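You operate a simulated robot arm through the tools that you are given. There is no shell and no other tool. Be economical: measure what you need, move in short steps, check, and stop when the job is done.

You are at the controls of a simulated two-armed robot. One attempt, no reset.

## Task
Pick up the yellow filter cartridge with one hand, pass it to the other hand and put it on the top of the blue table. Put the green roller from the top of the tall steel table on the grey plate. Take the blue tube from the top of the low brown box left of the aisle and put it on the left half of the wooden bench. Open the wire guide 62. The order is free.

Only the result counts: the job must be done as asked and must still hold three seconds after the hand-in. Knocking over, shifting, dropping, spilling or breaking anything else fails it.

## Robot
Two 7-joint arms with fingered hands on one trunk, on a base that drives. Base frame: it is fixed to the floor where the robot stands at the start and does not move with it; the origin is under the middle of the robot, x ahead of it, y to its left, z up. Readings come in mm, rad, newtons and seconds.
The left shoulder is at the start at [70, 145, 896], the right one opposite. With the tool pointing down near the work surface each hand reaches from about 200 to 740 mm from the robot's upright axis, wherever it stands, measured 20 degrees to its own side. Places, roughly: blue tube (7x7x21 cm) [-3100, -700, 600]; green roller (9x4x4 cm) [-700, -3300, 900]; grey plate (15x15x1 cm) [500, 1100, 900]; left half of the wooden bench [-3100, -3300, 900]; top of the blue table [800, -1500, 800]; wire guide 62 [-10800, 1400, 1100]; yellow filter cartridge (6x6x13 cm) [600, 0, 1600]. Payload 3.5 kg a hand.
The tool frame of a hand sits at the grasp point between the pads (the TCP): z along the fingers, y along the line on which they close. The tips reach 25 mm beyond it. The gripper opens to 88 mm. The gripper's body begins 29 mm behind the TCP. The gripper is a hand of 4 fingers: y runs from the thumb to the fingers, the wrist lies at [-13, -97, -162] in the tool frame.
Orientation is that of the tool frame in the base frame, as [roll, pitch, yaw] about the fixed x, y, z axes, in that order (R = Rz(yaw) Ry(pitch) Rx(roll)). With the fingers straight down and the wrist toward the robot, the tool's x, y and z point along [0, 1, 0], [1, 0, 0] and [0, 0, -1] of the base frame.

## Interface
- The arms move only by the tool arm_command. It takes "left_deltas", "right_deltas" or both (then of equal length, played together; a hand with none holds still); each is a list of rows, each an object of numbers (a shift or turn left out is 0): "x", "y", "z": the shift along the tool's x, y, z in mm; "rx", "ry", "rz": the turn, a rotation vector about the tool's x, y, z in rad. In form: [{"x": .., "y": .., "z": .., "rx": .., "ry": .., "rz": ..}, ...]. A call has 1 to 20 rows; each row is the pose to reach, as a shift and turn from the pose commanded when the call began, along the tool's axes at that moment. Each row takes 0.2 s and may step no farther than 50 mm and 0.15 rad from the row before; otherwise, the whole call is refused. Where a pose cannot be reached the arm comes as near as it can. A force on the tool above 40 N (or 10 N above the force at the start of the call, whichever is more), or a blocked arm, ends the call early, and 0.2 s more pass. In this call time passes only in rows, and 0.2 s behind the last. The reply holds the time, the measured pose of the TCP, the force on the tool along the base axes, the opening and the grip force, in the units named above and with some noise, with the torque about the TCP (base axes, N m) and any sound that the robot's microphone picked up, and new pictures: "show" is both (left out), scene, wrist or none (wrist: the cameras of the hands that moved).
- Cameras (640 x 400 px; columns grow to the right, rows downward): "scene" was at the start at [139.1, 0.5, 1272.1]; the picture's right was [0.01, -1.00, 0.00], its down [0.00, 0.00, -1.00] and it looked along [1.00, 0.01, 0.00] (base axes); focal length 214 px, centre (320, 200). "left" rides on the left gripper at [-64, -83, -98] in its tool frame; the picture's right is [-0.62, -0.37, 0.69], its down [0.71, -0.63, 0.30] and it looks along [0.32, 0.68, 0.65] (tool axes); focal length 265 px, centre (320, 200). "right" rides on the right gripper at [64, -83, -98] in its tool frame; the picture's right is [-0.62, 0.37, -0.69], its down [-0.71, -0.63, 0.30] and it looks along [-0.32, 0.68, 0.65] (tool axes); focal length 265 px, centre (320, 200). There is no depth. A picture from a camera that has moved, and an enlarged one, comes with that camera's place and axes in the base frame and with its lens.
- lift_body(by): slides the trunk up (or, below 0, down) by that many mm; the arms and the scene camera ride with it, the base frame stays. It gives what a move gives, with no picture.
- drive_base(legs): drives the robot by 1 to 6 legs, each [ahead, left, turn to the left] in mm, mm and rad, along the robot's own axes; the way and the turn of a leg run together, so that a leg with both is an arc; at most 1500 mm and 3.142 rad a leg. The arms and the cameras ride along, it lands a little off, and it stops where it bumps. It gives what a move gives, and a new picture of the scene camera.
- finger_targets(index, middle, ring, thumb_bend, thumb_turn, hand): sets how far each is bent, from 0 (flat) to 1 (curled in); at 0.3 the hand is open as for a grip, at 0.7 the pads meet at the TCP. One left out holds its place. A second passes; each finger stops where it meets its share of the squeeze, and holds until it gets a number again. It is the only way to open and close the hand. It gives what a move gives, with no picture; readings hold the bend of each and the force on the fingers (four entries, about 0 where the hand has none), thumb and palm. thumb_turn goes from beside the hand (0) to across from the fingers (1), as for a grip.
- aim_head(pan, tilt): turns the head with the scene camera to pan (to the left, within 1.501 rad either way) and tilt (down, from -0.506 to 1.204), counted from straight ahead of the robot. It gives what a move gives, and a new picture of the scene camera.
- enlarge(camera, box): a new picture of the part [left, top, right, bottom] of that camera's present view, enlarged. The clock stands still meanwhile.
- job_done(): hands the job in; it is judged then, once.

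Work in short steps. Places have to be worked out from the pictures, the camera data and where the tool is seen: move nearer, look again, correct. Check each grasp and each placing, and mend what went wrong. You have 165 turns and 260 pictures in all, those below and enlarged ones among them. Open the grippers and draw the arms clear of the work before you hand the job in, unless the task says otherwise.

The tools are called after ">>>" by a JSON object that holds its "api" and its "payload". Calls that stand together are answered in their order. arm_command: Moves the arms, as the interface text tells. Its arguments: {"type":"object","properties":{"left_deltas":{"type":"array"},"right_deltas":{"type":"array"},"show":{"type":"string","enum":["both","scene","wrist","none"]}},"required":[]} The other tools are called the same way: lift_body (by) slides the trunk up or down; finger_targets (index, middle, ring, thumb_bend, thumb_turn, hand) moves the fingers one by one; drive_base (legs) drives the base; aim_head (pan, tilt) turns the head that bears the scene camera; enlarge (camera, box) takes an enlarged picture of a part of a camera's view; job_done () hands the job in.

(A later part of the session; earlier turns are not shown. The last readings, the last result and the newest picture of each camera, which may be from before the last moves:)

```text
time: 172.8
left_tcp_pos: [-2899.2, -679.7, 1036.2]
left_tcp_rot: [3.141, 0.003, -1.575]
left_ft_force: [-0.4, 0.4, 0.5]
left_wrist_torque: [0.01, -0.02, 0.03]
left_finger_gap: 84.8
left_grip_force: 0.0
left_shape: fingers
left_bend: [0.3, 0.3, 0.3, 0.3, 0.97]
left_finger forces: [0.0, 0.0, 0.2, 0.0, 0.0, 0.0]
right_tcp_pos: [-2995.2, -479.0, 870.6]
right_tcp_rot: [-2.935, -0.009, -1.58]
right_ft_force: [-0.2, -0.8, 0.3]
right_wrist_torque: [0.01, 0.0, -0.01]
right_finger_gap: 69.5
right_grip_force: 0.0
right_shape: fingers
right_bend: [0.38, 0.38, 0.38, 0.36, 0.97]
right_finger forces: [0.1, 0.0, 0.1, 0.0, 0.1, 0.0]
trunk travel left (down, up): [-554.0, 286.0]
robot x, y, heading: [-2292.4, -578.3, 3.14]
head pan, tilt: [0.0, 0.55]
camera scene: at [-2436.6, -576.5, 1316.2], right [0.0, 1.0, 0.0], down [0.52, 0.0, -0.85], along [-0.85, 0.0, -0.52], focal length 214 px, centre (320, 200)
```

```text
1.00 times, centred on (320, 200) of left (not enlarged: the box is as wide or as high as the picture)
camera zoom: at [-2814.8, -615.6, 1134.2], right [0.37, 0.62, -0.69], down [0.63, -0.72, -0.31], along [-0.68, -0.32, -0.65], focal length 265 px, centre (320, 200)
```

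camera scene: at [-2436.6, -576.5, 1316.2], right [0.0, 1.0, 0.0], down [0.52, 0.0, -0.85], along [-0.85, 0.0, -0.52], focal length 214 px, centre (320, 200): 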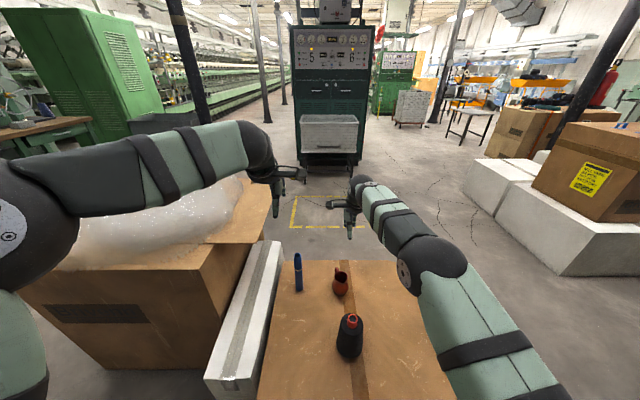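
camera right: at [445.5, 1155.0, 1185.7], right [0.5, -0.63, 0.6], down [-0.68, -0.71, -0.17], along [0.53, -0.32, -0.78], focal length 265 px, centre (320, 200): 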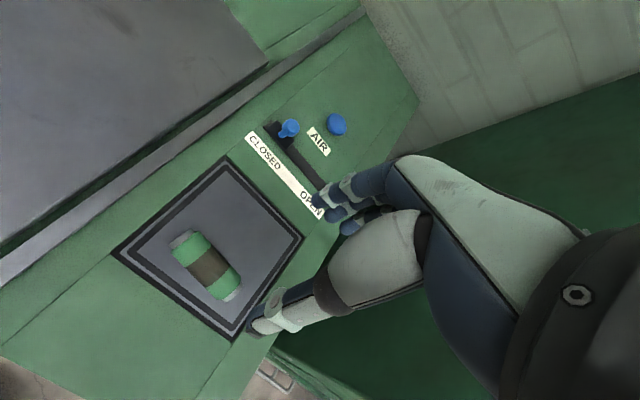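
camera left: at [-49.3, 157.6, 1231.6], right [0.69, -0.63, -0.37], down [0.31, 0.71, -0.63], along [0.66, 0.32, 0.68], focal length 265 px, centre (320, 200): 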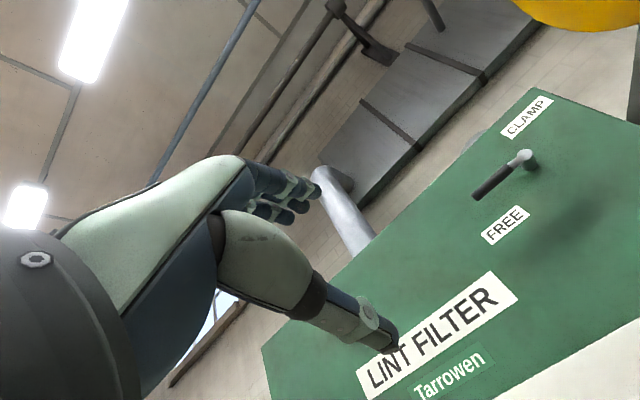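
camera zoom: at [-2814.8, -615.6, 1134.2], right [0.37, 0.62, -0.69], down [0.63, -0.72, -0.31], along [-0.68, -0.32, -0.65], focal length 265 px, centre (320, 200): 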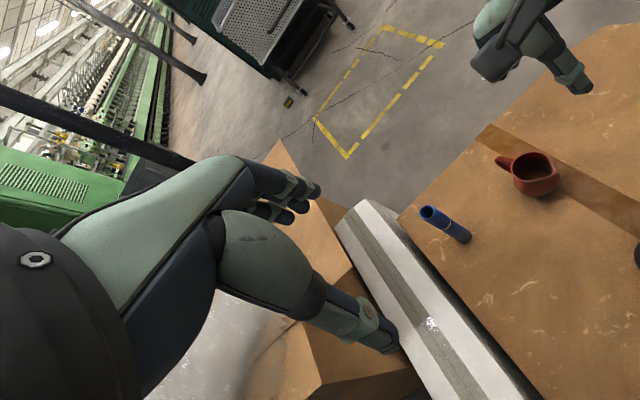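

Tube refined to ≈[−3053,−669], base z≈465, top ≈675. It is at the reach limit, so I raise the right arm out of the way and bring the left hand over it tilted 0.25 rad forward, keeping it above the tube for now.

>>> {"api": "arm_command", "payload": {"left_deltas": [{"x": -4, "y": 26, "z": 30, "rx": -0.04}, {"x": -8, "y": 52, "z": 60, "rx": -0.08}, {"x": -12, "y": 78, "z": 90, "rx": -0.12}, {"x": -16, "y": 104, "z": 120, "rx": -0.16}, {"x": -20, "y": 130, "z": 150, "rx": -0.2}, {"x": -24, "y": 154, "z": 180, "rx": -0.25}], "right_deltas": [{"y": -6, "z": -30}, {"y": -12, "z": -60}, {"y": -18, "z": -90}, {"y": -24, "z": -120}, {"y": -30, "z": -150}, {"y": -36, "z": -180}], "show": "both"}}

```text
time: 174.2
left_tcp_pos: [-3054.7, -653.9, 855.8]
left_tcp_rot: [2.891, 0.005, -1.577]
left_ft_force: [-0.7, 0.4, -0.6]
left_wrist_torque: [0.01, -0.01, 0.0]
left_finger_gap: 84.5
left_grip_force: 0.0
left_shape: fingers
left_bend: [0.3, 0.3, 0.3, 0.3, 0.97]
left_finger forces: [0.1, 0.0, 0.0, 0.0, 0.0, 0.1]
right_tcp_pos: [-2973.1, -482.6, 1013.9]
right_tcp_rot: [-2.932, -0.009, -1.581]
right_ft_force: [-0.6, 0.2, 0.7]
right_wrist_torque: [0.0, 0.01, -0.02]
right_finger_gap: 69.8
right_grip_force: 0.0
right_shape: fingers
right_bend: [0.38, 0.38, 0.38, 0.36, 0.97]
right_finger forces: [0.0, 0.1, 0.0, 0.0, 0.1, 0.0]
right hand out of reach, approached as far as the arm can: row 3, 4, 5, 6
trunk travel left (down, up): [-554.0, 286.0]
robot x, y, heading: [-2295.3, -576.3, 3.135]
head pan, tilt: [0.0, 0.55]
camera scene: at [-2439.2, -576.1, 1315.9], right [0.0, 1.0, 0.0], down [0.52, 0.0, -0.85], along [-0.85, 0.0, -0.52], focal length 214 px, centre (320, 200)
camera right: at [-2912.8, -545.2, 1127.5], right [-0.5, 0.63, 0.6], down [0.69, 0.71, -0.17], along [-0.53, 0.32, -0.78], focal length 265 px, centre (320, 200)
camera left: at [-2949.6, -589.1, 929.6], right [0.19, 0.62, -0.76], down [0.53, -0.72, -0.45], along [-0.83, -0.32, -0.47], focal length 265 px, centre (320, 200)
```

scene: 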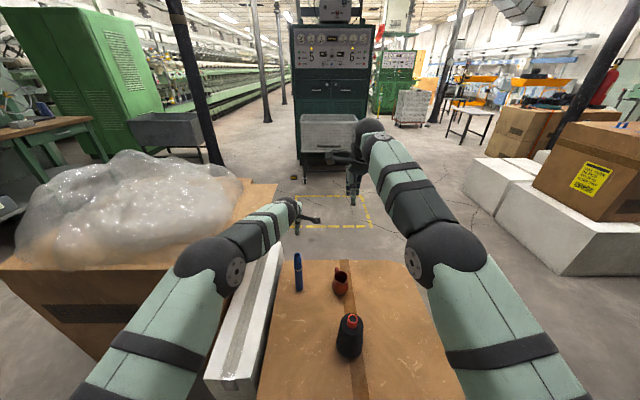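
right: 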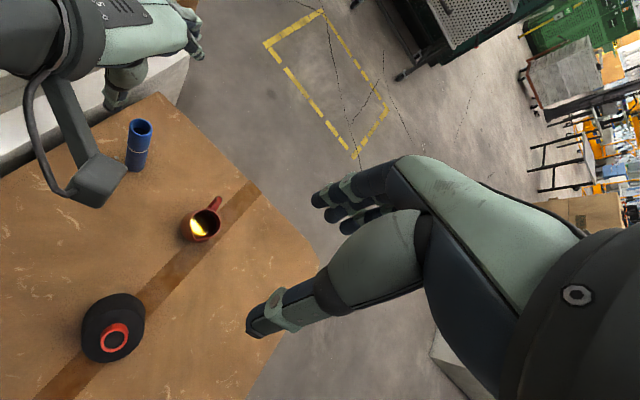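
left: 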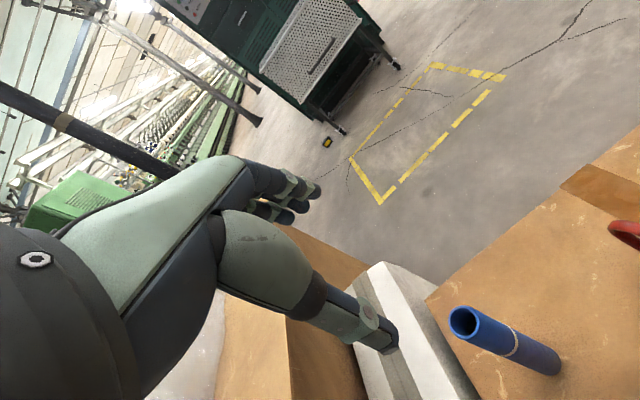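

Tube now ≈[−3061,−664]; hand nearly above it. I nudge 7 mm ahead and lower the trunk 130 mm, then look again.

>>> {"api": "arm_command", "payload": {"left_deltas": [{"y": 7, "z": -1}], "show": "none"}}

>>> {"api": "lift_body", "payload": {"by": -130}}

>>> {"api": "enlarge", "payload": {"camera": "left", "box": [0, 0, 640, 400]}}

>>> {"api": "enlarge", "payload": {"camera": "scene", "box": [230, 180, 370, 320]}}

```text
time: 174.6
left_tcp_pos: [-3061.1, -653.6, 858.9]
left_tcp_rot: [2.892, 0.003, -1.576]
left_ft_force: [0.1, 0.3, -1.5]
left_wrist_torque: [0.02, 0.0, -0.01]
left_finger_gap: 84.8
left_grip_force: 0.0
left_shape: fingers
left_bend: [0.3, 0.3, 0.3, 0.3, 0.97]
left_finger forces: [0.0, 0.0, 0.0, 0.1, 0.0, 0.0]
right_tcp_pos: [-2973.1, -483.6, 1014.2]
right_tcp_rot: [-2.934, -0.007, -1.579]
right_ft_force: [-0.3, 0.2, 0.1]
right_wrist_torque: [-0.01, -0.03, -0.04]
right_finger_gap: 70.0
right_grip_force: 0.0
right_shape: fingers
right_bend: [0.38, 0.38, 0.38, 0.36, 0.97]
right_finger forces: [0.1, 0.0, 0.1, 0.1, 0.0, 0.1]
trunk travel left (down, up): [-554.0, 286.0]
robot x, y, heading: [-2295.3, -575.5, 3.143]
head pan, tilt: [0.0, 0.55]
```

```text
time: 176.2
left_tcp_pos: [-3059.5, -653.7, 729.4]
left_tcp_rot: [2.892, 0.003, -1.577]
left_ft_force: [-0.2, 0.4, -0.3]
left_wrist_torque: [0.0, 0.03, -0.04]
left_finger_gap: 84.8
left_grip_force: 0.0
left_shape: fingers
left_bend: [0.3, 0.3, 0.3, 0.3, 0.97]
left_finger forces: [0.0, 0.0, 0.1, 0.0, 0.0, 0.0]
right_tcp_pos: [-2971.7, -483.3, 884.5]
right_tcp_rot: [-2.935, -0.008, -1.579]
right_ft_force: [0.2, -0.5, -0.2]
right_wrist_torque: [-0.03, -0.02, 0.01]
right_finger_gap: 69.5
right_grip_force: 0.0
right_shape: fingers
right_bend: [0.38, 0.38, 0.38, 0.36, 0.97]
right_finger forces: [0.0, 0.0, 0.0, 0.0, 0.1, 0.0]
trunk travel left (down, up): [-424.0, 416.0]
robot x, y, heading: [-2293.3, -576.4, 3.139]
head pan, tilt: [0.0, 0.55]
```

```text
1.00 times, centred on (320, 200) of left (not enlarged: the box is as wide or as high as the picture)
camera zoom: at [-2954.0, -589.7, 803.9], right [0.19, 0.62, -0.76], down [0.53, -0.72, -0.45], along [-0.83, -0.32, -0.46], focal length 265 px, centre (320, 200)
```

zoom: 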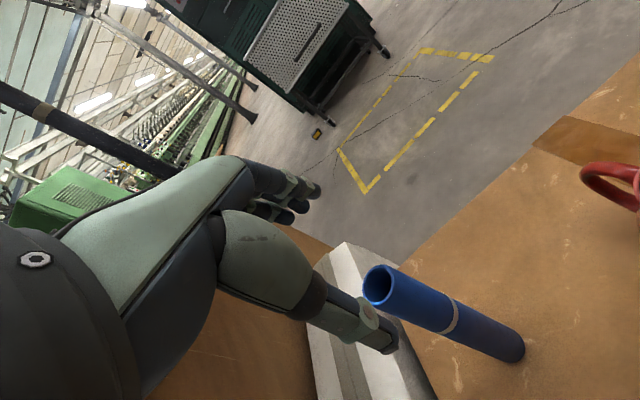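

```text
2.86 times, centred on (300, 250) of scene
camera zoom: at [-2436.2, -576.5, 1186.3], right [0.0, 1.0, 0.0], down [0.52, 0.0, -0.85], along [-0.85, 0.0, -0.52], focal length 613 px, centre (377, 57)
```

zoom: 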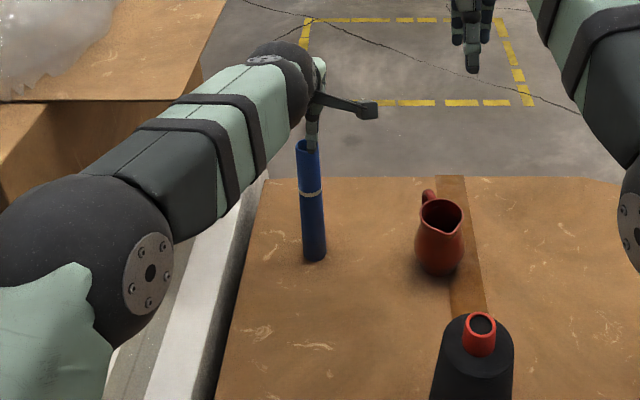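

The hand is centred over the tube. I lower the trunk 72 mm more so the pads surround its top.

>>> {"api": "lift_body", "payload": {"by": -72}}

>>> {"api": "enlarge", "payload": {"camera": "left", "box": [0, 0, 640, 400]}}

```text
time: 177.3
left_tcp_pos: [-3060.5, -654.4, 658.0]
left_tcp_rot: [2.891, 0.004, -1.574]
left_ft_force: [0.9, -0.9, -0.4]
left_wrist_torque: [-0.01, -0.01, -0.03]
left_finger_gap: 84.9
left_grip_force: 0.0
left_shape: fingers
left_bend: [0.3, 0.3, 0.3, 0.3, 0.97]
left_finger forces: [0.0, 0.0, 0.0, 0.0, 0.1, 0.0]
right_tcp_pos: [-2972.3, -482.9, 812.6]
right_tcp_rot: [-2.934, -0.009, -1.578]
right_ft_force: [0.0, 0.0, 1.2]
right_wrist_torque: [0.0, 0.01, -0.01]
right_finger_gap: 69.6
right_grip_force: 0.1
right_shape: fingers
right_bend: [0.38, 0.38, 0.38, 0.36, 0.97]
right_finger forces: [0.0, 0.0, 0.0, 0.0, 0.0, 0.0]
trunk travel left (down, up): [-352.0, 488.0]
robot x, y, heading: [-2294.2, -576.4, 3.137]
head pan, tilt: [0.0, 0.55]
```

```text
1.00 times, centred on (320, 200) of left (not enlarged: the box is as wide or as high as the picture)
camera zoom: at [-2953.9, -589.7, 732.0], right [0.19, 0.62, -0.76], down [0.53, -0.72, -0.45], along [-0.83, -0.32, -0.46], focal length 265 px, centre (320, 200)
```

zoom: 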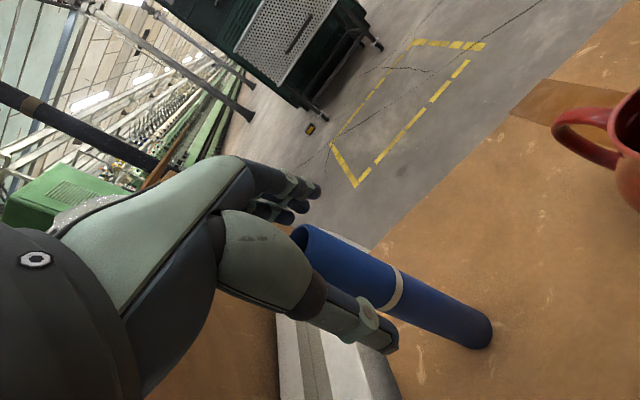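

The tube's top is about at TCP level; I lower 20 mm more for a better bite, then close.

>>> {"api": "lift_body", "payload": {"by": -20}}

>>> {"api": "finger_targets", "payload": {"hand": "left", "index": 0.55, "middle": 0.55, "ring": 0.55, "thumb_bend": 0.55}}

>>> {"api": "enlarge", "payload": {"camera": "left", "box": [0, 0, 640, 400]}}

```text
time: 177.9
left_tcp_pos: [-3060.4, -654.2, 637.5]
left_tcp_rot: [2.89, 0.003, -1.576]
left_ft_force: [-0.6, 1.0, 0.4]
left_wrist_torque: [-0.01, -0.02, 0.01]
left_finger_gap: 84.7
left_grip_force: 0.2
left_shape: fingers
left_bend: [0.3, 0.3, 0.3, 0.3, 0.97]
left_finger forces: [0.0, 0.0, 0.0, 0.1, 0.1, 0.0]
right_tcp_pos: [-2972.2, -482.8, 792.2]
right_tcp_rot: [-2.936, -0.011, -1.58]
right_ft_force: [-0.5, 0.2, 0.7]
right_wrist_torque: [-0.01, 0.0, -0.02]
right_finger_gap: 69.8
right_grip_force: 0.1
right_shape: fingers
right_bend: [0.38, 0.38, 0.38, 0.36, 0.97]
right_finger forces: [0.0, 0.0, 0.0, 0.0, 0.0, 0.0]
trunk travel left (down, up): [-332.0, 508.0]
robot x, y, heading: [-2297.3, -575.4, 3.138]
head pan, tilt: [0.0, 0.55]
```

```text
time: 178.9
left_tcp_pos: [-3059.0, -654.7, 637.7]
left_tcp_rot: [2.891, 0.003, -1.575]
left_ft_force: [1.2, 0.0, 0.0]
left_wrist_torque: [-0.01, -0.01, 0.01]
left_finger_gap: 31.4
left_grip_force: 0.0
left_shape: fingers
left_bend: [0.55, 0.55, 0.55, 0.55, 0.97]
left_finger forces: [0.0, 0.1, 0.1, 0.0, 0.0, 0.0]
right_tcp_pos: [-2972.3, -482.3, 791.9]
right_tcp_rot: [-2.935, -0.009, -1.579]
right_ft_force: [1.0, 0.3, -0.4]
right_wrist_torque: [0.03, 0.0, -0.01]
right_finger_gap: 69.8
right_grip_force: 0.1
right_shape: fingers
right_bend: [0.38, 0.38, 0.38, 0.36, 0.97]
right_finger forces: [0.0, 0.0, 0.0, 0.1, 0.0, 0.0]
trunk travel left (down, up): [-332.0, 508.0]
robot x, y, heading: [-2294.4, -577.2, 3.14]
head pan, tilt: [0.0, 0.55]
```

```text
1.00 times, centred on (320, 200) of left (not enlarged: the box is as wide or as high as the picture)
camera zoom: at [-2954.1, -589.7, 711.7], right [0.19, 0.62, -0.76], down [0.53, -0.72, -0.45], along [-0.83, -0.32, -0.47], focal length 265 px, centre (320, 200)
```

zoom: 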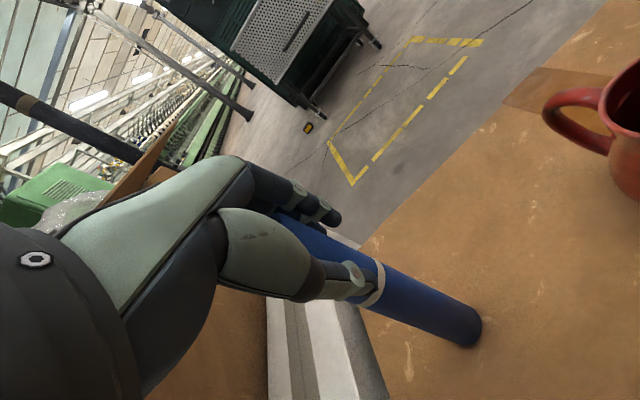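

No contact at 31 mm yet; the tube is between the fingers. I close further.

>>> {"api": "finger_targets", "payload": {"hand": "left", "index": 0.75, "middle": 0.75, "ring": 0.75, "thumb_bend": 0.68}}

>>> {"api": "enlarge", "payload": {"camera": "left", "box": [0, 0, 640, 400]}}

```text
time: 179.9
left_tcp_pos: [-3061.4, -654.7, 637.7]
left_tcp_rot: [2.892, 0.003, -1.577]
left_ft_force: [-0.7, -0.4, -0.3]
left_wrist_torque: [-0.01, 0.03, -0.02]
left_finger_gap: 0.0
left_grip_force: 0.0
left_shape: fingers
left_bend: [0.75, 0.75, 0.75, 0.67, 0.97]
left_finger forces: [0.0, 0.0, 0.0, 0.0, 0.0, 0.0]
right_tcp_pos: [-2971.4, -484.4, 792.2]
right_tcp_rot: [-2.936, -0.01, -1.58]
right_ft_force: [-0.1, -0.5, 0.4]
right_wrist_torque: [-0.01, -0.02, 0.02]
right_finger_gap: 69.8
right_grip_force: 0.0
right_shape: fingers
right_bend: [0.38, 0.38, 0.38, 0.36, 0.97]
right_finger forces: [0.0, 0.0, 0.1, 0.1, 0.0, 0.0]
trunk travel left (down, up): [-332.0, 508.0]
robot x, y, heading: [-2293.3, -576.4, 3.137]
head pan, tilt: [0.0, 0.55]
```

```text
1.00 times, centred on (320, 200) of left (not enlarged: the box is as wide or as high as the picture)
camera zoom: at [-2954.1, -589.7, 711.7], right [0.19, 0.62, -0.76], down [0.53, -0.72, -0.45], along [-0.83, -0.32, -0.47], focal length 265 px, centre (320, 200)
```

zoom: 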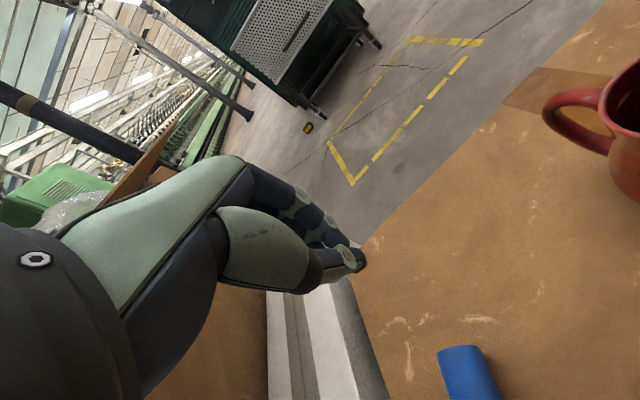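

The tube was squeezed out of the grip. I check where it went.

>>> {"api": "enlarge", "payload": {"camera": "scene", "box": [230, 180, 400, 350]}}

>>> {"api": "enlarge", "payload": {"camera": "right", "box": [0, 0, 640, 400]}}

```text
2.35 times, centred on (315, 265) of scene
camera zoom: at [-2436.5, -576.5, 1094.2], right [0.0, 1.0, 0.0], down [0.52, 0.0, -0.85], along [-0.85, 0.0, -0.52], focal length 505 px, centre (332, 47)
```

zoom: 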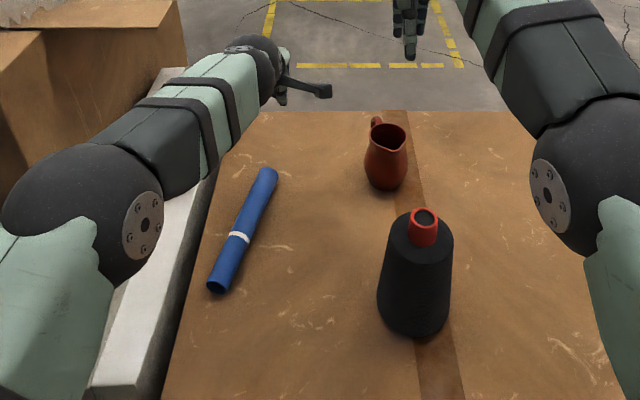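

```text
1.00 times, centred on (320, 200) of right (not enlarged: the box is as wide or as high as the picture)
camera zoom: at [-2910.6, -545.6, 906.7], right [-0.5, 0.63, 0.6], down [0.69, 0.71, -0.17], along [-0.53, 0.32, -0.78], focal length 265 px, centre (320, 200)
```

zoom: 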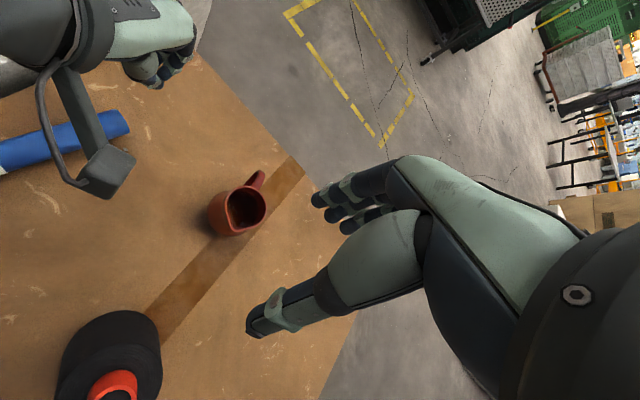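

The tube tipped over and now lies on the box, from about [−2835,−726] to [−3041,−683]. I'll regrasp it lying. First I open the hand, raise the trunk and undo the tilt.

>>> {"api": "lift_body", "payload": {"by": 250}}

>>> {"api": "finger_targets", "payload": {"hand": "left", "index": 0.4, "middle": 0.4, "ring": 0.4, "thumb_bend": 0.4}}

>>> {"api": "arm_command", "payload": {"left_deltas": [{"rx": 0.083, "y": -40}, {"rx": 0.166, "y": -80}, {"rx": 0.25, "y": -120}], "show": "none"}}

```text
time: 182.5
left_tcp_pos: [-3060.2, -653.7, 887.8]
left_tcp_rot: [2.892, 0.002, -1.574]
left_ft_force: [0.7, -0.1, 0.0]
left_wrist_torque: [-0.01, -0.03, 0.02]
left_finger_gap: 0.0
left_grip_force: 0.0
left_shape: fingers
left_bend: [0.75, 0.75, 0.75, 0.67, 0.97]
left_finger forces: [0.0, 0.1, 0.1, 0.1, 0.0, 0.0]
right_tcp_pos: [-2970.8, -482.5, 1042.1]
right_tcp_rot: [-2.936, -0.01, -1.581]
right_ft_force: [-0.3, 0.3, -0.2]
right_wrist_torque: [0.0, 0.02, -0.02]
right_finger_gap: 69.9
right_grip_force: 0.0
right_shape: fingers
right_bend: [0.38, 0.38, 0.38, 0.36, 0.97]
right_finger forces: [0.0, 0.0, 0.0, 0.0, 0.0, 0.0]
trunk travel left (down, up): [-582.0, 258.0]
robot x, y, heading: [-2294.7, -573.6, 3.132]
head pan, tilt: [0.0, 0.55]
```

```text
time: 183.5
left_tcp_pos: [-3059.5, -653.5, 887.3]
left_tcp_rot: [2.893, 0.004, -1.575]
left_ft_force: [-0.1, -0.3, 0.3]
left_wrist_torque: [0.0, -0.03, 0.0]
left_finger_gap: 62.9
left_grip_force: 0.0
left_shape: fingers
left_bend: [0.4, 0.4, 0.4, 0.4, 0.97]
left_finger forces: [0.0, 0.0, 0.0, 0.0, 0.0, 0.1]
right_tcp_pos: [-2971.8, -482.4, 1042.7]
right_tcp_rot: [-2.935, -0.009, -1.581]
right_ft_force: [0.1, -0.4, 0.5]
right_wrist_torque: [-0.02, -0.02, 0.01]
right_finger_gap: 69.7
right_grip_force: 0.0
right_shape: fingers
right_bend: [0.38, 0.38, 0.38, 0.36, 0.97]
right_finger forces: [0.1, 0.0, 0.0, 0.0, 0.0, 0.0]
trunk travel left (down, up): [-582.0, 258.0]
robot x, y, heading: [-2298.0, -577.5, 3.142]
head pan, tilt: [0.0, 0.55]
```

```text
time: 184.3
left_tcp_pos: [-2943.5, -654.7, 858.5]
left_tcp_rot: [3.141, 0.004, -1.574]
left_ft_force: [-0.7, -0.3, 0.2]
left_wrist_torque: [0.0, 0.01, 0.05]
left_finger_gap: 63.1
left_grip_force: 0.0
left_shape: fingers
left_bend: [0.4, 0.4, 0.4, 0.4, 0.97]
left_finger forces: [0.1, 0.1, 0.0, 0.0, 0.0, 0.0]
right_tcp_pos: [-2970.7, -482.3, 1043.7]
right_tcp_rot: [-2.935, -0.01, -1.581]
right_ft_force: [-0.2, -0.2, -0.8]
right_wrist_torque: [0.04, 0.02, 0.0]
right_finger_gap: 69.6
right_grip_force: 0.1
right_shape: fingers
right_bend: [0.38, 0.38, 0.38, 0.36, 0.97]
right_finger forces: [0.0, 0.0, 0.1, 0.1, 0.1, 0.0]
trunk travel left (down, up): [-582.0, 258.0]
robot x, y, heading: [-2297.5, -575.4, 3.139]
head pan, tilt: [0.0, 0.55]
```

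Now I yaw the hand about 100° so it closes across the tube, and move over its near part.

>>> {"api": "arm_command", "payload": {"left_deltas": [{"x": 4, "y": -4, "z": 8, "rz": 0.127}, {"x": 9, "y": -9, "z": 17, "rz": 0.254}, {"x": 13, "y": -13, "z": 25, "rz": 0.381}, {"x": 17, "y": -17, "z": 34, "rz": 0.507}, {"x": 22, "y": -22, "z": 42, "rz": 0.634}, {"x": 26, "y": -26, "z": 50, "rz": 0.761}, {"x": 31, "y": -30, "z": 59, "rz": 0.888}, {"x": 35, "y": -34, "z": 67, "rz": 1.015}, {"x": 39, "y": -39, "z": 76, "rz": 1.142}, {"x": 44, "y": -43, "z": 84, "rz": 1.269}, {"x": 48, "y": -47, "z": 93, "rz": 1.396}, {"x": 52, "y": -52, "z": 101, "rz": 1.522}, {"x": 57, "y": -56, "z": 110, "rz": 1.649}, {"x": 61, "y": -60, "z": 118, "rz": 1.776}]}}

>>> {"api": "enlarge", "payload": {"camera": "scene", "box": [220, 220, 400, 370]}}

```text
time: 187.3
left_tcp_pos: [-2883.8, -716.0, 739.4]
left_tcp_rot: [3.139, 0.0, 2.93]
left_ft_force: [-0.4, 0.0, 0.5]
left_wrist_torque: [0.02, -0.01, -0.05]
left_finger_gap: 63.1
left_grip_force: 0.0
left_shape: fingers
left_bend: [0.4, 0.4, 0.4, 0.4, 0.97]
left_finger forces: [0.0, 0.0, 0.0, 0.0, 0.0, 0.0]
right_tcp_pos: [-2971.8, -482.9, 1042.1]
right_tcp_rot: [-2.934, -0.008, -1.579]
right_ft_force: [-0.1, -0.8, 0.4]
right_wrist_torque: [-0.01, 0.02, -0.02]
right_finger_gap: 70.0
right_grip_force: 0.1
right_shape: fingers
right_bend: [0.38, 0.38, 0.38, 0.36, 0.97]
right_finger forces: [0.0, 0.0, 0.1, 0.0, 0.1, 0.0]
trunk travel left (down, up): [-582.0, 258.0]
robot x, y, heading: [-2296.4, -574.8, 3.138]
head pan, tilt: [0.0, 0.55]
camera scene: at [-2437.0, -576.7, 1344.2], right [0.0, 1.0, 0.0], down [0.52, 0.0, -0.85], along [-0.85, 0.0, -0.52], focal length 214 px, centre (320, 200)
camera left: at [-2837.9, -810.2, 836.8], right [0.53, -0.49, -0.69], down [-0.83, -0.47, -0.31], along [-0.17, 0.74, -0.65], focal length 265 px, centre (320, 200)
```

scene: 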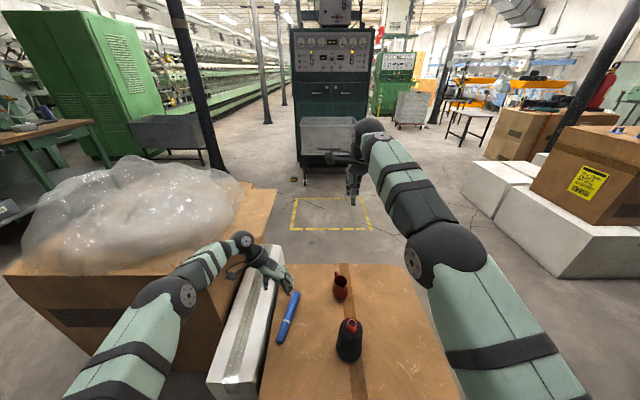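
left: 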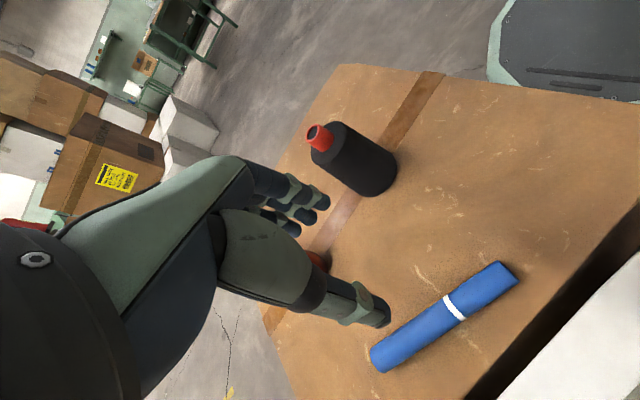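

```text
2.67 times, centred on (310, 295) of scene
camera zoom: at [-2437.0, -576.7, 1344.2], right [0.0, 1.0, 0.0], down [0.52, 0.0, -0.85], along [-0.85, 0.0, -0.52], focal length 572 px, centre (347, -53)
```

zoom: 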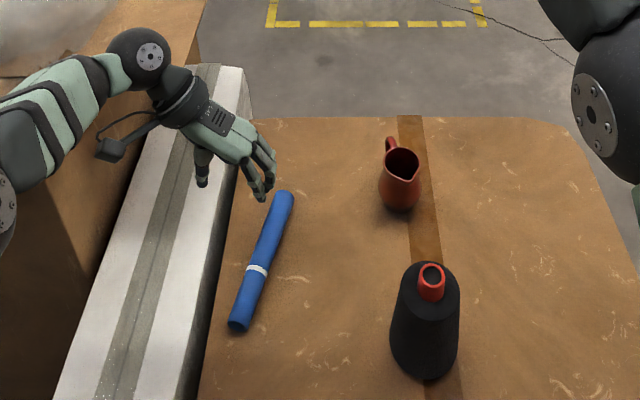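

Tube ends from both views: ≈[−2843,−731] and [−3038,−682]. I correct yaw and offset slightly and lower the trunk 170 mm, then look.

>>> {"api": "arm_command", "payload": {"left_deltas": [{"y": -5, "x": 5, "rz": 0.04}], "show": "none"}}

>>> {"api": "lift_body", "payload": {"by": -170}}

>>> {"api": "enlarge", "payload": {"camera": "left", "box": [0, 0, 640, 400]}}

>>> {"api": "enlarge", "payload": {"camera": "scene", "box": [200, 220, 380, 370]}}

```text
time: 187.7
left_tcp_pos: [-2889.7, -719.9, 740.1]
left_tcp_rot: [3.139, 0.0, 2.892]
left_ft_force: [-0.5, 0.1, -0.6]
left_wrist_torque: [-0.01, 0.01, -0.01]
left_finger_gap: 63.4
left_grip_force: 0.0
left_shape: fingers
left_bend: [0.4, 0.4, 0.4, 0.4, 0.97]
left_finger forces: [0.0, 0.1, 0.0, 0.1, 0.0, 0.1]
right_tcp_pos: [-2972.5, -482.9, 1041.9]
right_tcp_rot: [-2.933, -0.007, -1.579]
right_ft_force: [0.1, -0.8, 0.0]
right_wrist_torque: [-0.03, -0.01, 0.0]
right_finger_gap: 69.5
right_grip_force: 0.1
right_shape: fingers
right_bend: [0.38, 0.38, 0.38, 0.36, 0.97]
right_finger forces: [0.0, 0.1, 0.1, 0.0, 0.0, 0.0]
trunk travel left (down, up): [-582.0, 258.0]
robot x, y, heading: [-2297.1, -574.8, 3.136]
head pan, tilt: [0.0, 0.55]
```

```text
time: 189.7
left_tcp_pos: [-2889.3, -718.6, 571.1]
left_tcp_rot: [3.139, -0.003, 2.891]
left_ft_force: [-0.6, -0.2, 0.7]
left_wrist_torque: [-0.01, -0.01, -0.01]
left_finger_gap: 63.0
left_grip_force: 0.0
left_shape: fingers
left_bend: [0.4, 0.4, 0.4, 0.4, 0.97]
left_finger forces: [0.0, 0.1, 0.0, 0.1, 0.1, 0.1]
right_tcp_pos: [-2972.2, -482.2, 872.5]
right_tcp_rot: [-2.937, -0.007, -1.578]
right_ft_force: [1.0, -0.2, -0.4]
right_wrist_torque: [-0.01, -0.01, 0.04]
right_finger_gap: 69.7
right_grip_force: 0.0
right_shape: fingers
right_bend: [0.38, 0.38, 0.38, 0.36, 0.97]
right_finger forces: [0.0, 0.0, 0.0, 0.0, 0.0, 0.1]
trunk travel left (down, up): [-412.0, 428.0]
robot x, y, heading: [-2290.8, -577.8, 3.142]
head pan, tilt: [0.0, 0.55]
```

```text
1.00 times, centred on (320, 200) of left (not enlarged: the box is as wide or as high as the picture)
camera zoom: at [-2847.2, -815.6, 667.4], right [0.51, -0.51, -0.69], down [-0.85, -0.43, -0.31], along [-0.15, 0.74, -0.65], focal length 265 px, centre (320, 200)
```

zoom: 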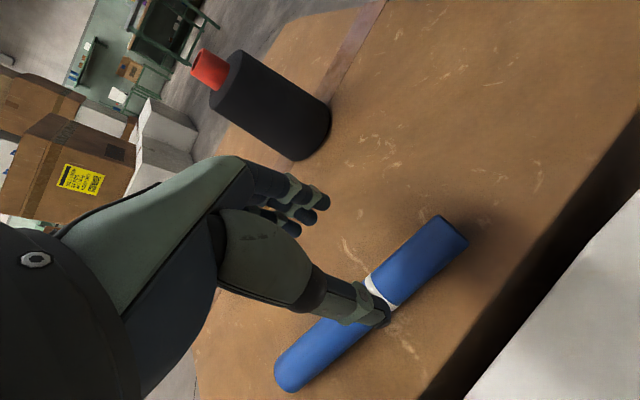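

```text
2.67 times, centred on (290, 295) of scene
camera zoom: at [-2436.3, -576.5, 1174.3], right [0.0, 1.0, 0.0], down [0.52, 0.0, -0.85], along [-0.85, 0.0, -0.52], focal length 572 px, centre (400, -53)
```

zoom: 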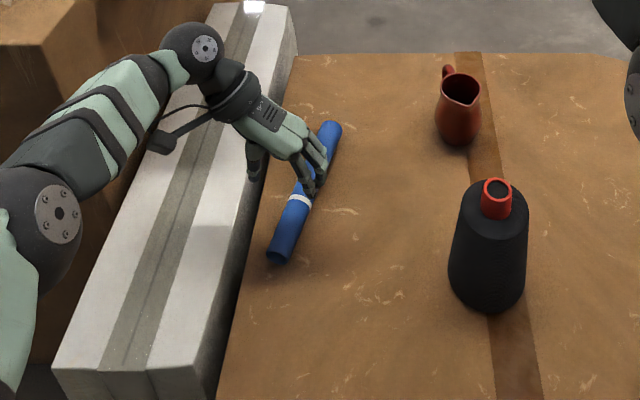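

The tube lies about 7 mm left of the hand's centre. I shift left 7 mm, narrow the grip to about 52 mm, and lower the trunk 64 mm.

>>> {"api": "finger_targets", "payload": {"hand": "left", "index": 0.44, "middle": 0.44, "ring": 0.44, "thumb_bend": 0.44}}

>>> {"api": "arm_command", "payload": {"left_deltas": [{"y": -7}], "show": "none"}}

>>> {"api": "lift_body", "payload": {"by": -62}}

>>> {"api": "enlarge", "payload": {"camera": "left", "box": [0, 0, 640, 400]}}

>>> {"api": "enlarge", "payload": {"camera": "scene", "box": [240, 250, 360, 350]}}

```text
time: 190.7
left_tcp_pos: [-2889.6, -719.2, 570.0]
left_tcp_rot: [3.139, -0.001, 2.893]
left_ft_force: [0.1, 0.5, -0.2]
left_wrist_torque: [0.04, 0.02, 0.04]
left_finger_gap: 55.3
left_grip_force: 0.0
left_shape: fingers
left_bend: [0.44, 0.44, 0.44, 0.44, 0.97]
left_finger forces: [0.1, 0.0, 0.1, 0.1, 0.1, 0.0]
right_tcp_pos: [-2972.1, -483.9, 872.0]
right_tcp_rot: [-2.937, -0.009, -1.578]
right_ft_force: [0.3, 0.1, -0.6]
right_wrist_torque: [0.02, 0.01, 0.02]
right_finger_gap: 69.8
right_grip_force: 0.1
right_shape: fingers
right_bend: [0.38, 0.38, 0.38, 0.36, 0.97]
right_finger forces: [0.0, 0.0, 0.1, 0.1, 0.0, 0.1]
trunk travel left (down, up): [-412.0, 428.0]
robot x, y, heading: [-2297.1, -576.9, 3.135]
head pan, tilt: [0.0, 0.55]
```

```text
time: 191.1
left_tcp_pos: [-2890.3, -725.9, 570.3]
left_tcp_rot: [3.138, -0.002, 2.892]
left_ft_force: [-0.3, 0.2, -0.4]
left_wrist_torque: [0.0, 0.0, -0.02]
left_finger_gap: 55.2
left_grip_force: 0.1
left_shape: fingers
left_bend: [0.44, 0.44, 0.44, 0.44, 0.97]
left_finger forces: [0.0, 0.0, 0.0, 0.0, 0.0, 0.1]
right_tcp_pos: [-2971.7, -483.5, 873.0]
right_tcp_rot: [-2.935, -0.009, -1.579]
right_ft_force: [0.0, -0.2, -0.5]
right_wrist_torque: [0.04, 0.01, 0.01]
right_finger_gap: 69.8
right_grip_force: 0.1
right_shape: fingers
right_bend: [0.38, 0.38, 0.38, 0.36, 0.97]
right_finger forces: [0.1, 0.1, 0.0, 0.0, 0.0, 0.1]
trunk travel left (down, up): [-412.0, 428.0]
robot x, y, heading: [-2296.8, -574.6, 3.135]
head pan, tilt: [0.0, 0.55]
```

```text
time: 192.1
left_tcp_pos: [-2891.5, -726.5, 508.4]
left_tcp_rot: [3.138, -0.002, 2.894]
left_ft_force: [0.1, -0.6, 0.6]
left_wrist_torque: [-0.02, 0.0, -0.02]
left_finger_gap: 55.5
left_grip_force: 0.0
left_shape: fingers
left_bend: [0.44, 0.44, 0.44, 0.44, 0.97]
left_finger forces: [0.1, 0.1, 0.1, 0.0, 0.0, 0.0]
right_tcp_pos: [-2970.4, -483.6, 809.8]
right_tcp_rot: [-2.936, -0.01, -1.58]
right_ft_force: [-0.2, -0.5, -0.2]
right_wrist_torque: [-0.04, 0.02, -0.02]
right_finger_gap: 69.9
right_grip_force: 0.1
right_shape: fingers
right_bend: [0.38, 0.38, 0.38, 0.36, 0.97]
right_finger forces: [0.0, 0.0, 0.1, 0.0, 0.0, 0.0]
trunk travel left (down, up): [-350.0, 490.0]
robot x, y, heading: [-2295.8, -574.8, 3.135]
head pan, tilt: [0.0, 0.55]
```

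```text
1.00 times, centred on (320, 200) of left (not enlarged: the box is as wide or as high as the picture)
camera zoom: at [-2848.9, -822.5, 605.3], right [0.51, -0.51, -0.69], down [-0.85, -0.43, -0.31], along [-0.15, 0.74, -0.65], focal length 265 px, centre (320, 200)
```

zoom: 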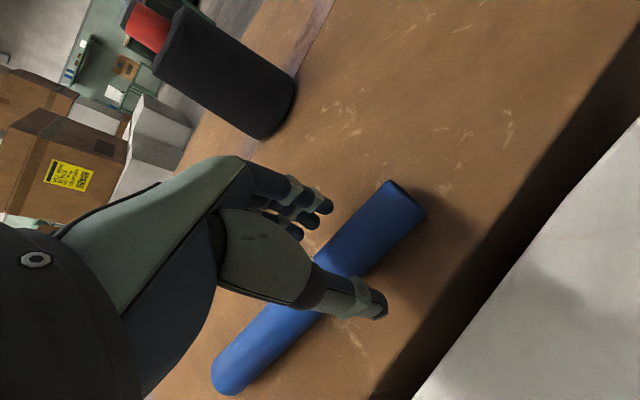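

```text
4.00 times, centred on (300, 300) of scene
camera zoom: at [-2436.1, -576.5, 1112.3], right [0.0, 1.0, 0.0], down [0.52, 0.0, -0.85], along [-0.85, 0.0, -0.52], focal length 858 px, centre (400, -200)
```

zoom: 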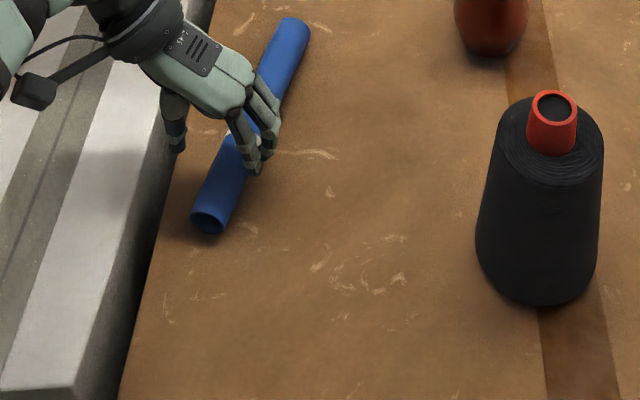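

The hand straddles the tube. I go down the last 20 mm in small rows, watching contact.

>>> {"api": "arm_command", "payload": {"left_deltas": [{"z": 4}, {"z": 8}, {"z": 11}, {"z": 14}, {"z": 16}, {"z": 18}, {"z": 20}], "show": "wrist"}}

```text
time: 193.7
left_tcp_pos: [-2891.9, -726.4, 488.2]
left_tcp_rot: [3.137, 0.001, 2.892]
left_ft_force: [0.0, 1.1, -0.6]
left_wrist_torque: [-0.05, 0.01, -0.03]
left_finger_gap: 55.3
left_grip_force: 0.1
left_shape: fingers
left_bend: [0.44, 0.44, 0.44, 0.44, 0.97]
left_finger forces: [0.0, 0.1, 0.1, 0.0, 0.0, 0.0]
right_tcp_pos: [-2971.2, -483.3, 809.8]
right_tcp_rot: [-2.936, -0.008, -1.581]
right_ft_force: [-0.4, 0.0, 0.0]
right_wrist_torque: [0.02, 0.01, -0.04]
right_finger_gap: 69.7
right_grip_force: 0.1
right_shape: fingers
right_bend: [0.38, 0.38, 0.38, 0.36, 0.97]
right_finger forces: [0.0, 0.0, 0.1, 0.1, 0.0, 0.0]
trunk travel left (down, up): [-350.0, 490.0]
robot x, y, heading: [-2294.3, -577.6, 3.138]
head pan, tilt: [0.0, 0.55]
camera left: at [-2848.8, -822.5, 584.8], right [0.51, -0.51, -0.69], down [-0.85, -0.43, -0.31], along [-0.15, 0.74, -0.65], focal length 265 px, centre (320, 200)
```

left: 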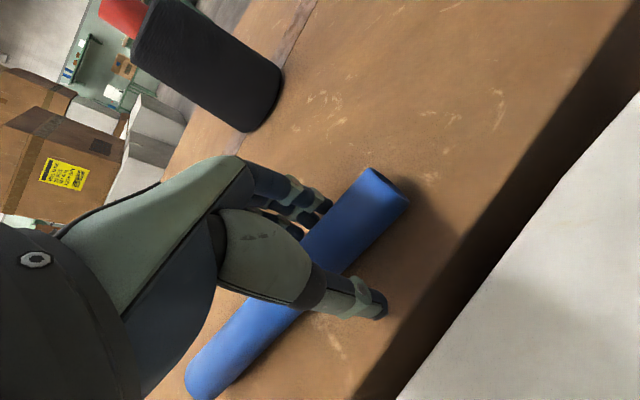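

Still no contact at 488; I lower 10 mm more.

>>> {"api": "arm_command", "payload": {"left_deltas": [{"z": 2}, {"z": 4}, {"z": 6}, {"z": 8}, {"z": 10}], "show": "wrist"}}

```text
time: 194.9
left_tcp_pos: [-2892.1, -726.1, 480.5]
left_tcp_rot: [3.141, -0.005, 2.892]
left_ft_force: [0.3, -0.3, 3.2]
left_wrist_torque: [0.11, -0.04, 0.02]
left_finger_gap: 55.3
left_grip_force: 2.0
left_shape: fingers
left_bend: [0.44, 0.44, 0.44, 0.44, 0.97]
left_finger forces: [0.0, 3.2, 0.0, 0.1, 0.0, 0.1]
right_tcp_pos: [-2970.8, -483.1, 811.3]
right_tcp_rot: [-2.938, -0.007, -1.58]
right_ft_force: [-0.6, 0.5, -0.1]
right_wrist_torque: [0.01, 0.02, -0.01]
right_finger_gap: 69.6
right_grip_force: 0.2
right_shape: fingers
right_bend: [0.38, 0.38, 0.38, 0.36, 0.97]
right_finger forces: [0.1, 0.1, 0.0, 0.1, 0.0, 0.1]
trunk travel left (down, up): [-350.0, 490.0]
robot x, y, heading: [-2293.4, -574.7, 3.14]
head pan, tilt: [0.0, 0.55]
camera left: at [-2849.1, -822.3, 575.7], right [0.51, -0.51, -0.7], down [-0.85, -0.43, -0.3], along [-0.15, 0.74, -0.65], focal length 265 px, centre (320, 200)
```

left: 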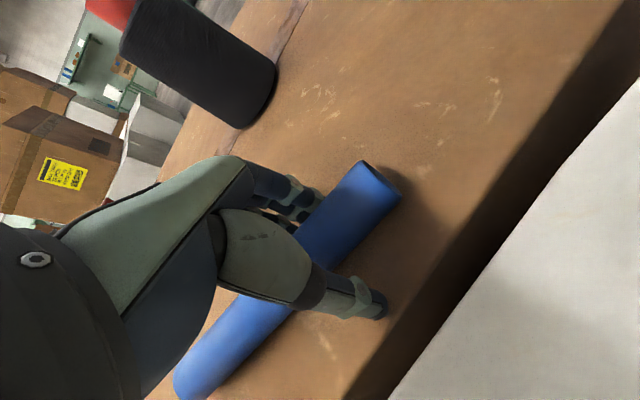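

A fingertip touches the box top. I ease up 3 mm and close on the tube.

>>> {"api": "arm_command", "payload": {"left_deltas": [{"z": -4}], "show": "none"}}

>>> {"api": "finger_targets", "payload": {"hand": "left", "index": 0.75, "middle": 0.75, "ring": 0.75, "thumb_bend": 0.65}}

>>> {"api": "enlarge", "payload": {"camera": "left", "box": [0, 0, 640, 400]}}

```text
time: 195.3
left_tcp_pos: [-2891.3, -725.6, 480.9]
left_tcp_rot: [3.137, 0.001, 2.891]
left_ft_force: [0.2, 0.5, 0.0]
left_wrist_torque: [0.0, -0.01, 0.0]
left_finger_gap: 55.5
left_grip_force: 0.0
left_shape: fingers
left_bend: [0.44, 0.44, 0.44, 0.44, 0.97]
left_finger forces: [0.1, 0.0, 0.1, 0.0, 0.1, 0.0]
right_tcp_pos: [-2970.6, -482.6, 810.8]
right_tcp_rot: [-2.937, -0.008, -1.58]
right_ft_force: [0.3, -0.8, 0.5]
right_wrist_torque: [-0.01, 0.01, -0.01]
right_finger_gap: 69.6
right_grip_force: 0.2
right_shape: fingers
right_bend: [0.38, 0.38, 0.38, 0.36, 0.97]
right_finger forces: [0.0, 0.0, 0.1, 0.0, 0.0, 0.0]
trunk travel left (down, up): [-350.0, 490.0]
robot x, y, heading: [-2295.9, -581.3, 3.14]
head pan, tilt: [0.0, 0.55]
```

```text
time: 196.3
left_tcp_pos: [-2891.1, -725.9, 482.3]
left_tcp_rot: [3.138, 0.0, 2.892]
left_ft_force: [-0.3, 0.1, -0.3]
left_wrist_torque: [-0.02, -0.04, -0.01]
left_finger_gap: 22.9
left_grip_force: 15.9
left_shape: fingers
left_bend: [0.73, 0.74, 0.74, 0.53, 0.93]
left_finger forces: [7.4, 4.8, 3.3, 0.1, 15.9, 0.1]
right_tcp_pos: [-2971.6, -483.5, 810.3]
right_tcp_rot: [-2.935, -0.01, -1.579]
right_ft_force: [0.5, -0.3, 0.5]
right_wrist_torque: [0.0, -0.01, -0.01]
right_finger_gap: 69.6
right_grip_force: 0.1
right_shape: fingers
right_bend: [0.38, 0.38, 0.38, 0.36, 0.97]
right_finger forces: [0.0, 0.0, 0.0, 0.0, 0.1, 0.0]
trunk travel left (down, up): [-350.0, 490.0]
robot x, y, heading: [-2296.8, -577.1, 3.14]
head pan, tilt: [0.0, 0.55]
```

```text
1.00 times, centred on (320, 200) of left (not enlarged: the box is as wide or as high as the picture)
camera zoom: at [-2849.1, -822.6, 578.9], right [0.51, -0.51, -0.69], down [-0.85, -0.43, -0.31], along [-0.15, 0.74, -0.65], focal length 265 px, centre (320, 200)
```

zoom: 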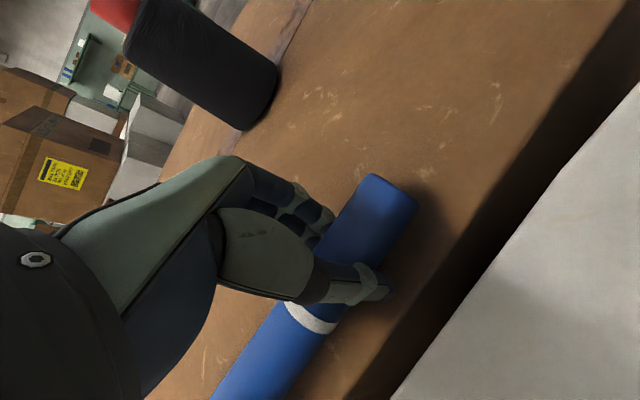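

Gripped at 16 N, but the fingers stand near their targets; I tighten a little for a secure hold.

>>> {"api": "finger_targets", "payload": {"hand": "left", "index": 0.85, "middle": 0.85, "ring": 0.85, "thumb_bend": 0.7}}

>>> {"api": "lift_body", "payload": {"by": 60}}

>>> {"api": "enlarge", "payload": {"camera": "left", "box": [0, 0, 640, 400]}}

>>> {"api": "enlarge", "payload": {"camera": "scene", "box": [220, 220, 380, 360]}}

```text
time: 197.3
left_tcp_pos: [-2891.9, -726.2, 482.0]
left_tcp_rot: [3.138, 0.001, 2.892]
left_ft_force: [0.2, -0.1, 0.2]
left_wrist_torque: [0.02, -0.01, 0.0]
left_finger_gap: 29.5
left_grip_force: 28.9
left_shape: fingers
left_bend: [0.82, 0.83, 0.85, 0.46, 0.9]
left_finger forces: [15.0, 12.5, 1.8, 0.0, 28.7, 0.0]
right_tcp_pos: [-2971.3, -482.6, 810.3]
right_tcp_rot: [-2.934, -0.007, -1.579]
right_ft_force: [0.2, -1.4, -0.5]
right_wrist_torque: [0.05, 0.0, 0.02]
right_finger_gap: 69.4
right_grip_force: 0.0
right_shape: fingers
right_bend: [0.38, 0.38, 0.38, 0.36, 0.97]
right_finger forces: [0.0, 0.0, 0.1, 0.1, 0.1, 0.0]
trunk travel left (down, up): [-350.0, 490.0]
robot x, y, heading: [-2291.8, -577.6, 3.136]
head pan, tilt: [0.0, 0.55]
```

```text
time: 198.3
left_tcp_pos: [-2891.7, -726.5, 542.4]
left_tcp_rot: [3.139, 0.0, 2.892]
left_ft_force: [0.7, 0.0, 0.2]
left_wrist_torque: [0.05, -0.05, 0.02]
left_finger_gap: 29.5
left_grip_force: 29.2
left_shape: fingers
left_bend: [0.82, 0.83, 0.85, 0.46, 0.9]
left_finger forces: [15.0, 12.6, 1.7, 0.0, 28.6, 0.0]
right_tcp_pos: [-2972.0, -482.6, 869.5]
right_tcp_rot: [-2.934, -0.007, -1.58]
right_ft_force: [0.4, 0.8, -0.3]
right_wrist_torque: [0.0, 0.02, 0.01]
right_finger_gap: 69.8
right_grip_force: 0.0
right_shape: fingers
right_bend: [0.38, 0.38, 0.38, 0.36, 0.97]
right_finger forces: [0.0, 0.0, 0.0, 0.1, 0.0, 0.0]
trunk travel left (down, up): [-410.0, 430.0]
robot x, y, heading: [-2301.1, -574.2, 3.14]
head pan, tilt: [0.0, 0.55]
```

```text
1.00 times, centred on (320, 200) of left (not enlarged: the box is as wide or as high as the picture)
camera zoom: at [-2849.3, -822.5, 638.6], right [0.51, -0.51, -0.69], down [-0.85, -0.43, -0.31], along [-0.15, 0.74, -0.65], focal length 265 px, centre (320, 200)
```

zoom: 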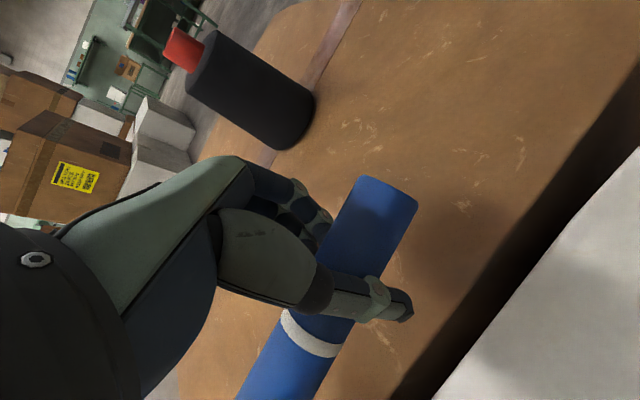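

```text
2.86 times, centred on (300, 290) of scene
camera zoom: at [-2437.0, -576.6, 1172.1], right [0.0, 1.0, 0.0], down [0.52, 0.0, -0.85], along [-0.85, 0.0, -0.52], focal length 613 px, centre (377, -57)
```

zoom: 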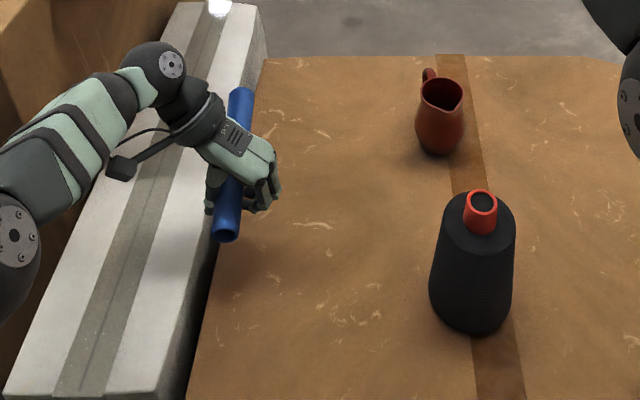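

The tube is firmly held. I lift another 100 mm, back away from the box, then raise to carrying height.

>>> {"api": "lift_body", "payload": {"by": 100}}

>>> {"api": "drive_base", "payload": {"legs": [[-600, 0, 0]]}}

>>> {"api": "lift_body", "payload": {"by": 310}}

```text
time: 199.6
left_tcp_pos: [-2892.1, -725.7, 641.6]
left_tcp_rot: [3.137, -0.001, 2.892]
left_ft_force: [0.2, 0.8, -0.3]
left_wrist_torque: [0.02, -0.03, 0.0]
left_finger_gap: 29.4
left_grip_force: 29.4
left_shape: fingers
left_bend: [0.82, 0.83, 0.85, 0.46, 0.9]
left_finger forces: [15.1, 12.5, 1.7, 0.1, 28.6, 0.0]
right_tcp_pos: [-2971.8, -482.3, 970.9]
right_tcp_rot: [-2.932, -0.009, -1.579]
right_ft_force: [-0.4, -0.2, 0.1]
right_wrist_torque: [-0.01, -0.04, 0.03]
right_finger_gap: 69.3
right_grip_force: 0.0
right_shape: fingers
right_bend: [0.38, 0.38, 0.38, 0.36, 0.97]
right_finger forces: [0.0, 0.0, 0.1, 0.1, 0.0, 0.0]
trunk travel left (down, up): [-510.0, 330.0]
robot x, y, heading: [-2298.7, -576.0, 3.14]
head pan, tilt: [0.0, 0.55]
```

```text
time: 203.0
left_tcp_pos: [-2296.1, -727.9, 641.2]
left_tcp_rot: [3.138, -0.001, 2.892]
left_ft_force: [-0.4, 0.5, -0.6]
left_wrist_torque: [0.03, -0.02, 0.01]
left_finger_gap: 29.5
left_grip_force: 29.2
left_shape: fingers
left_bend: [0.82, 0.83, 0.85, 0.46, 0.9]
left_finger forces: [15.1, 12.5, 1.8, 0.1, 28.7, 0.0]
right_tcp_pos: [-2376.7, -484.7, 969.6]
right_tcp_rot: [-2.936, -0.008, -1.578]
right_ft_force: [-0.7, 0.2, 0.6]
right_wrist_torque: [-0.01, -0.01, -0.02]
right_finger_gap: 69.5
right_grip_force: 0.0
right_shape: fingers
right_bend: [0.38, 0.38, 0.38, 0.36, 0.97]
right_finger forces: [0.0, 0.0, 0.0, 0.0, 0.0, 0.1]
trunk travel left (down, up): [-510.0, 330.0]
robot x, y, heading: [-1702.4, -574.3, 3.141]
head pan, tilt: [0.0, 0.55]
camera scene: at [-1841.5, -578.2, 1272.2], right [0.0, 1.0, 0.0], down [0.52, 0.0, -0.85], along [-0.85, 0.0, -0.52], focal length 214 px, centre (320, 200)
```

scene: 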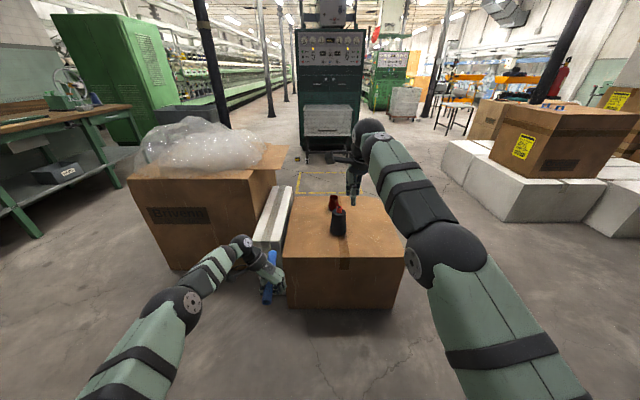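

```text
time: 206.1
left_tcp_pos: [-2297.1, -728.7, 950.7]
left_tcp_rot: [3.138, 0.001, 2.893]
left_ft_force: [0.6, 0.0, 0.0]
left_wrist_torque: [-0.01, 0.0, -0.02]
left_finger_gap: 29.3
left_grip_force: 29.3
left_shape: fingers
left_bend: [0.82, 0.83, 0.85, 0.46, 0.9]
left_finger forces: [15.2, 12.5, 1.7, 0.0, 28.5, 0.0]
right_tcp_pos: [-2378.4, -484.8, 1280.4]
right_tcp_rot: [-2.933, -0.01, -1.581]
right_ft_force: [0.1, 0.9, 0.2]
right_wrist_torque: [-0.01, -0.02, 0.01]
right_finger_gap: 69.8
right_grip_force: 0.1
right_shape: fingers
right_bend: [0.38, 0.38, 0.38, 0.36, 0.97]
right_finger forces: [0.0, 0.0, 0.0, 0.1, 0.0, 0.0]
trunk travel left (down, up): [-820.0, 20.0]
robot x, y, heading: [-1701.7, -579.2, 3.139]
head pan, tilt: [0.0, 0.55]
```

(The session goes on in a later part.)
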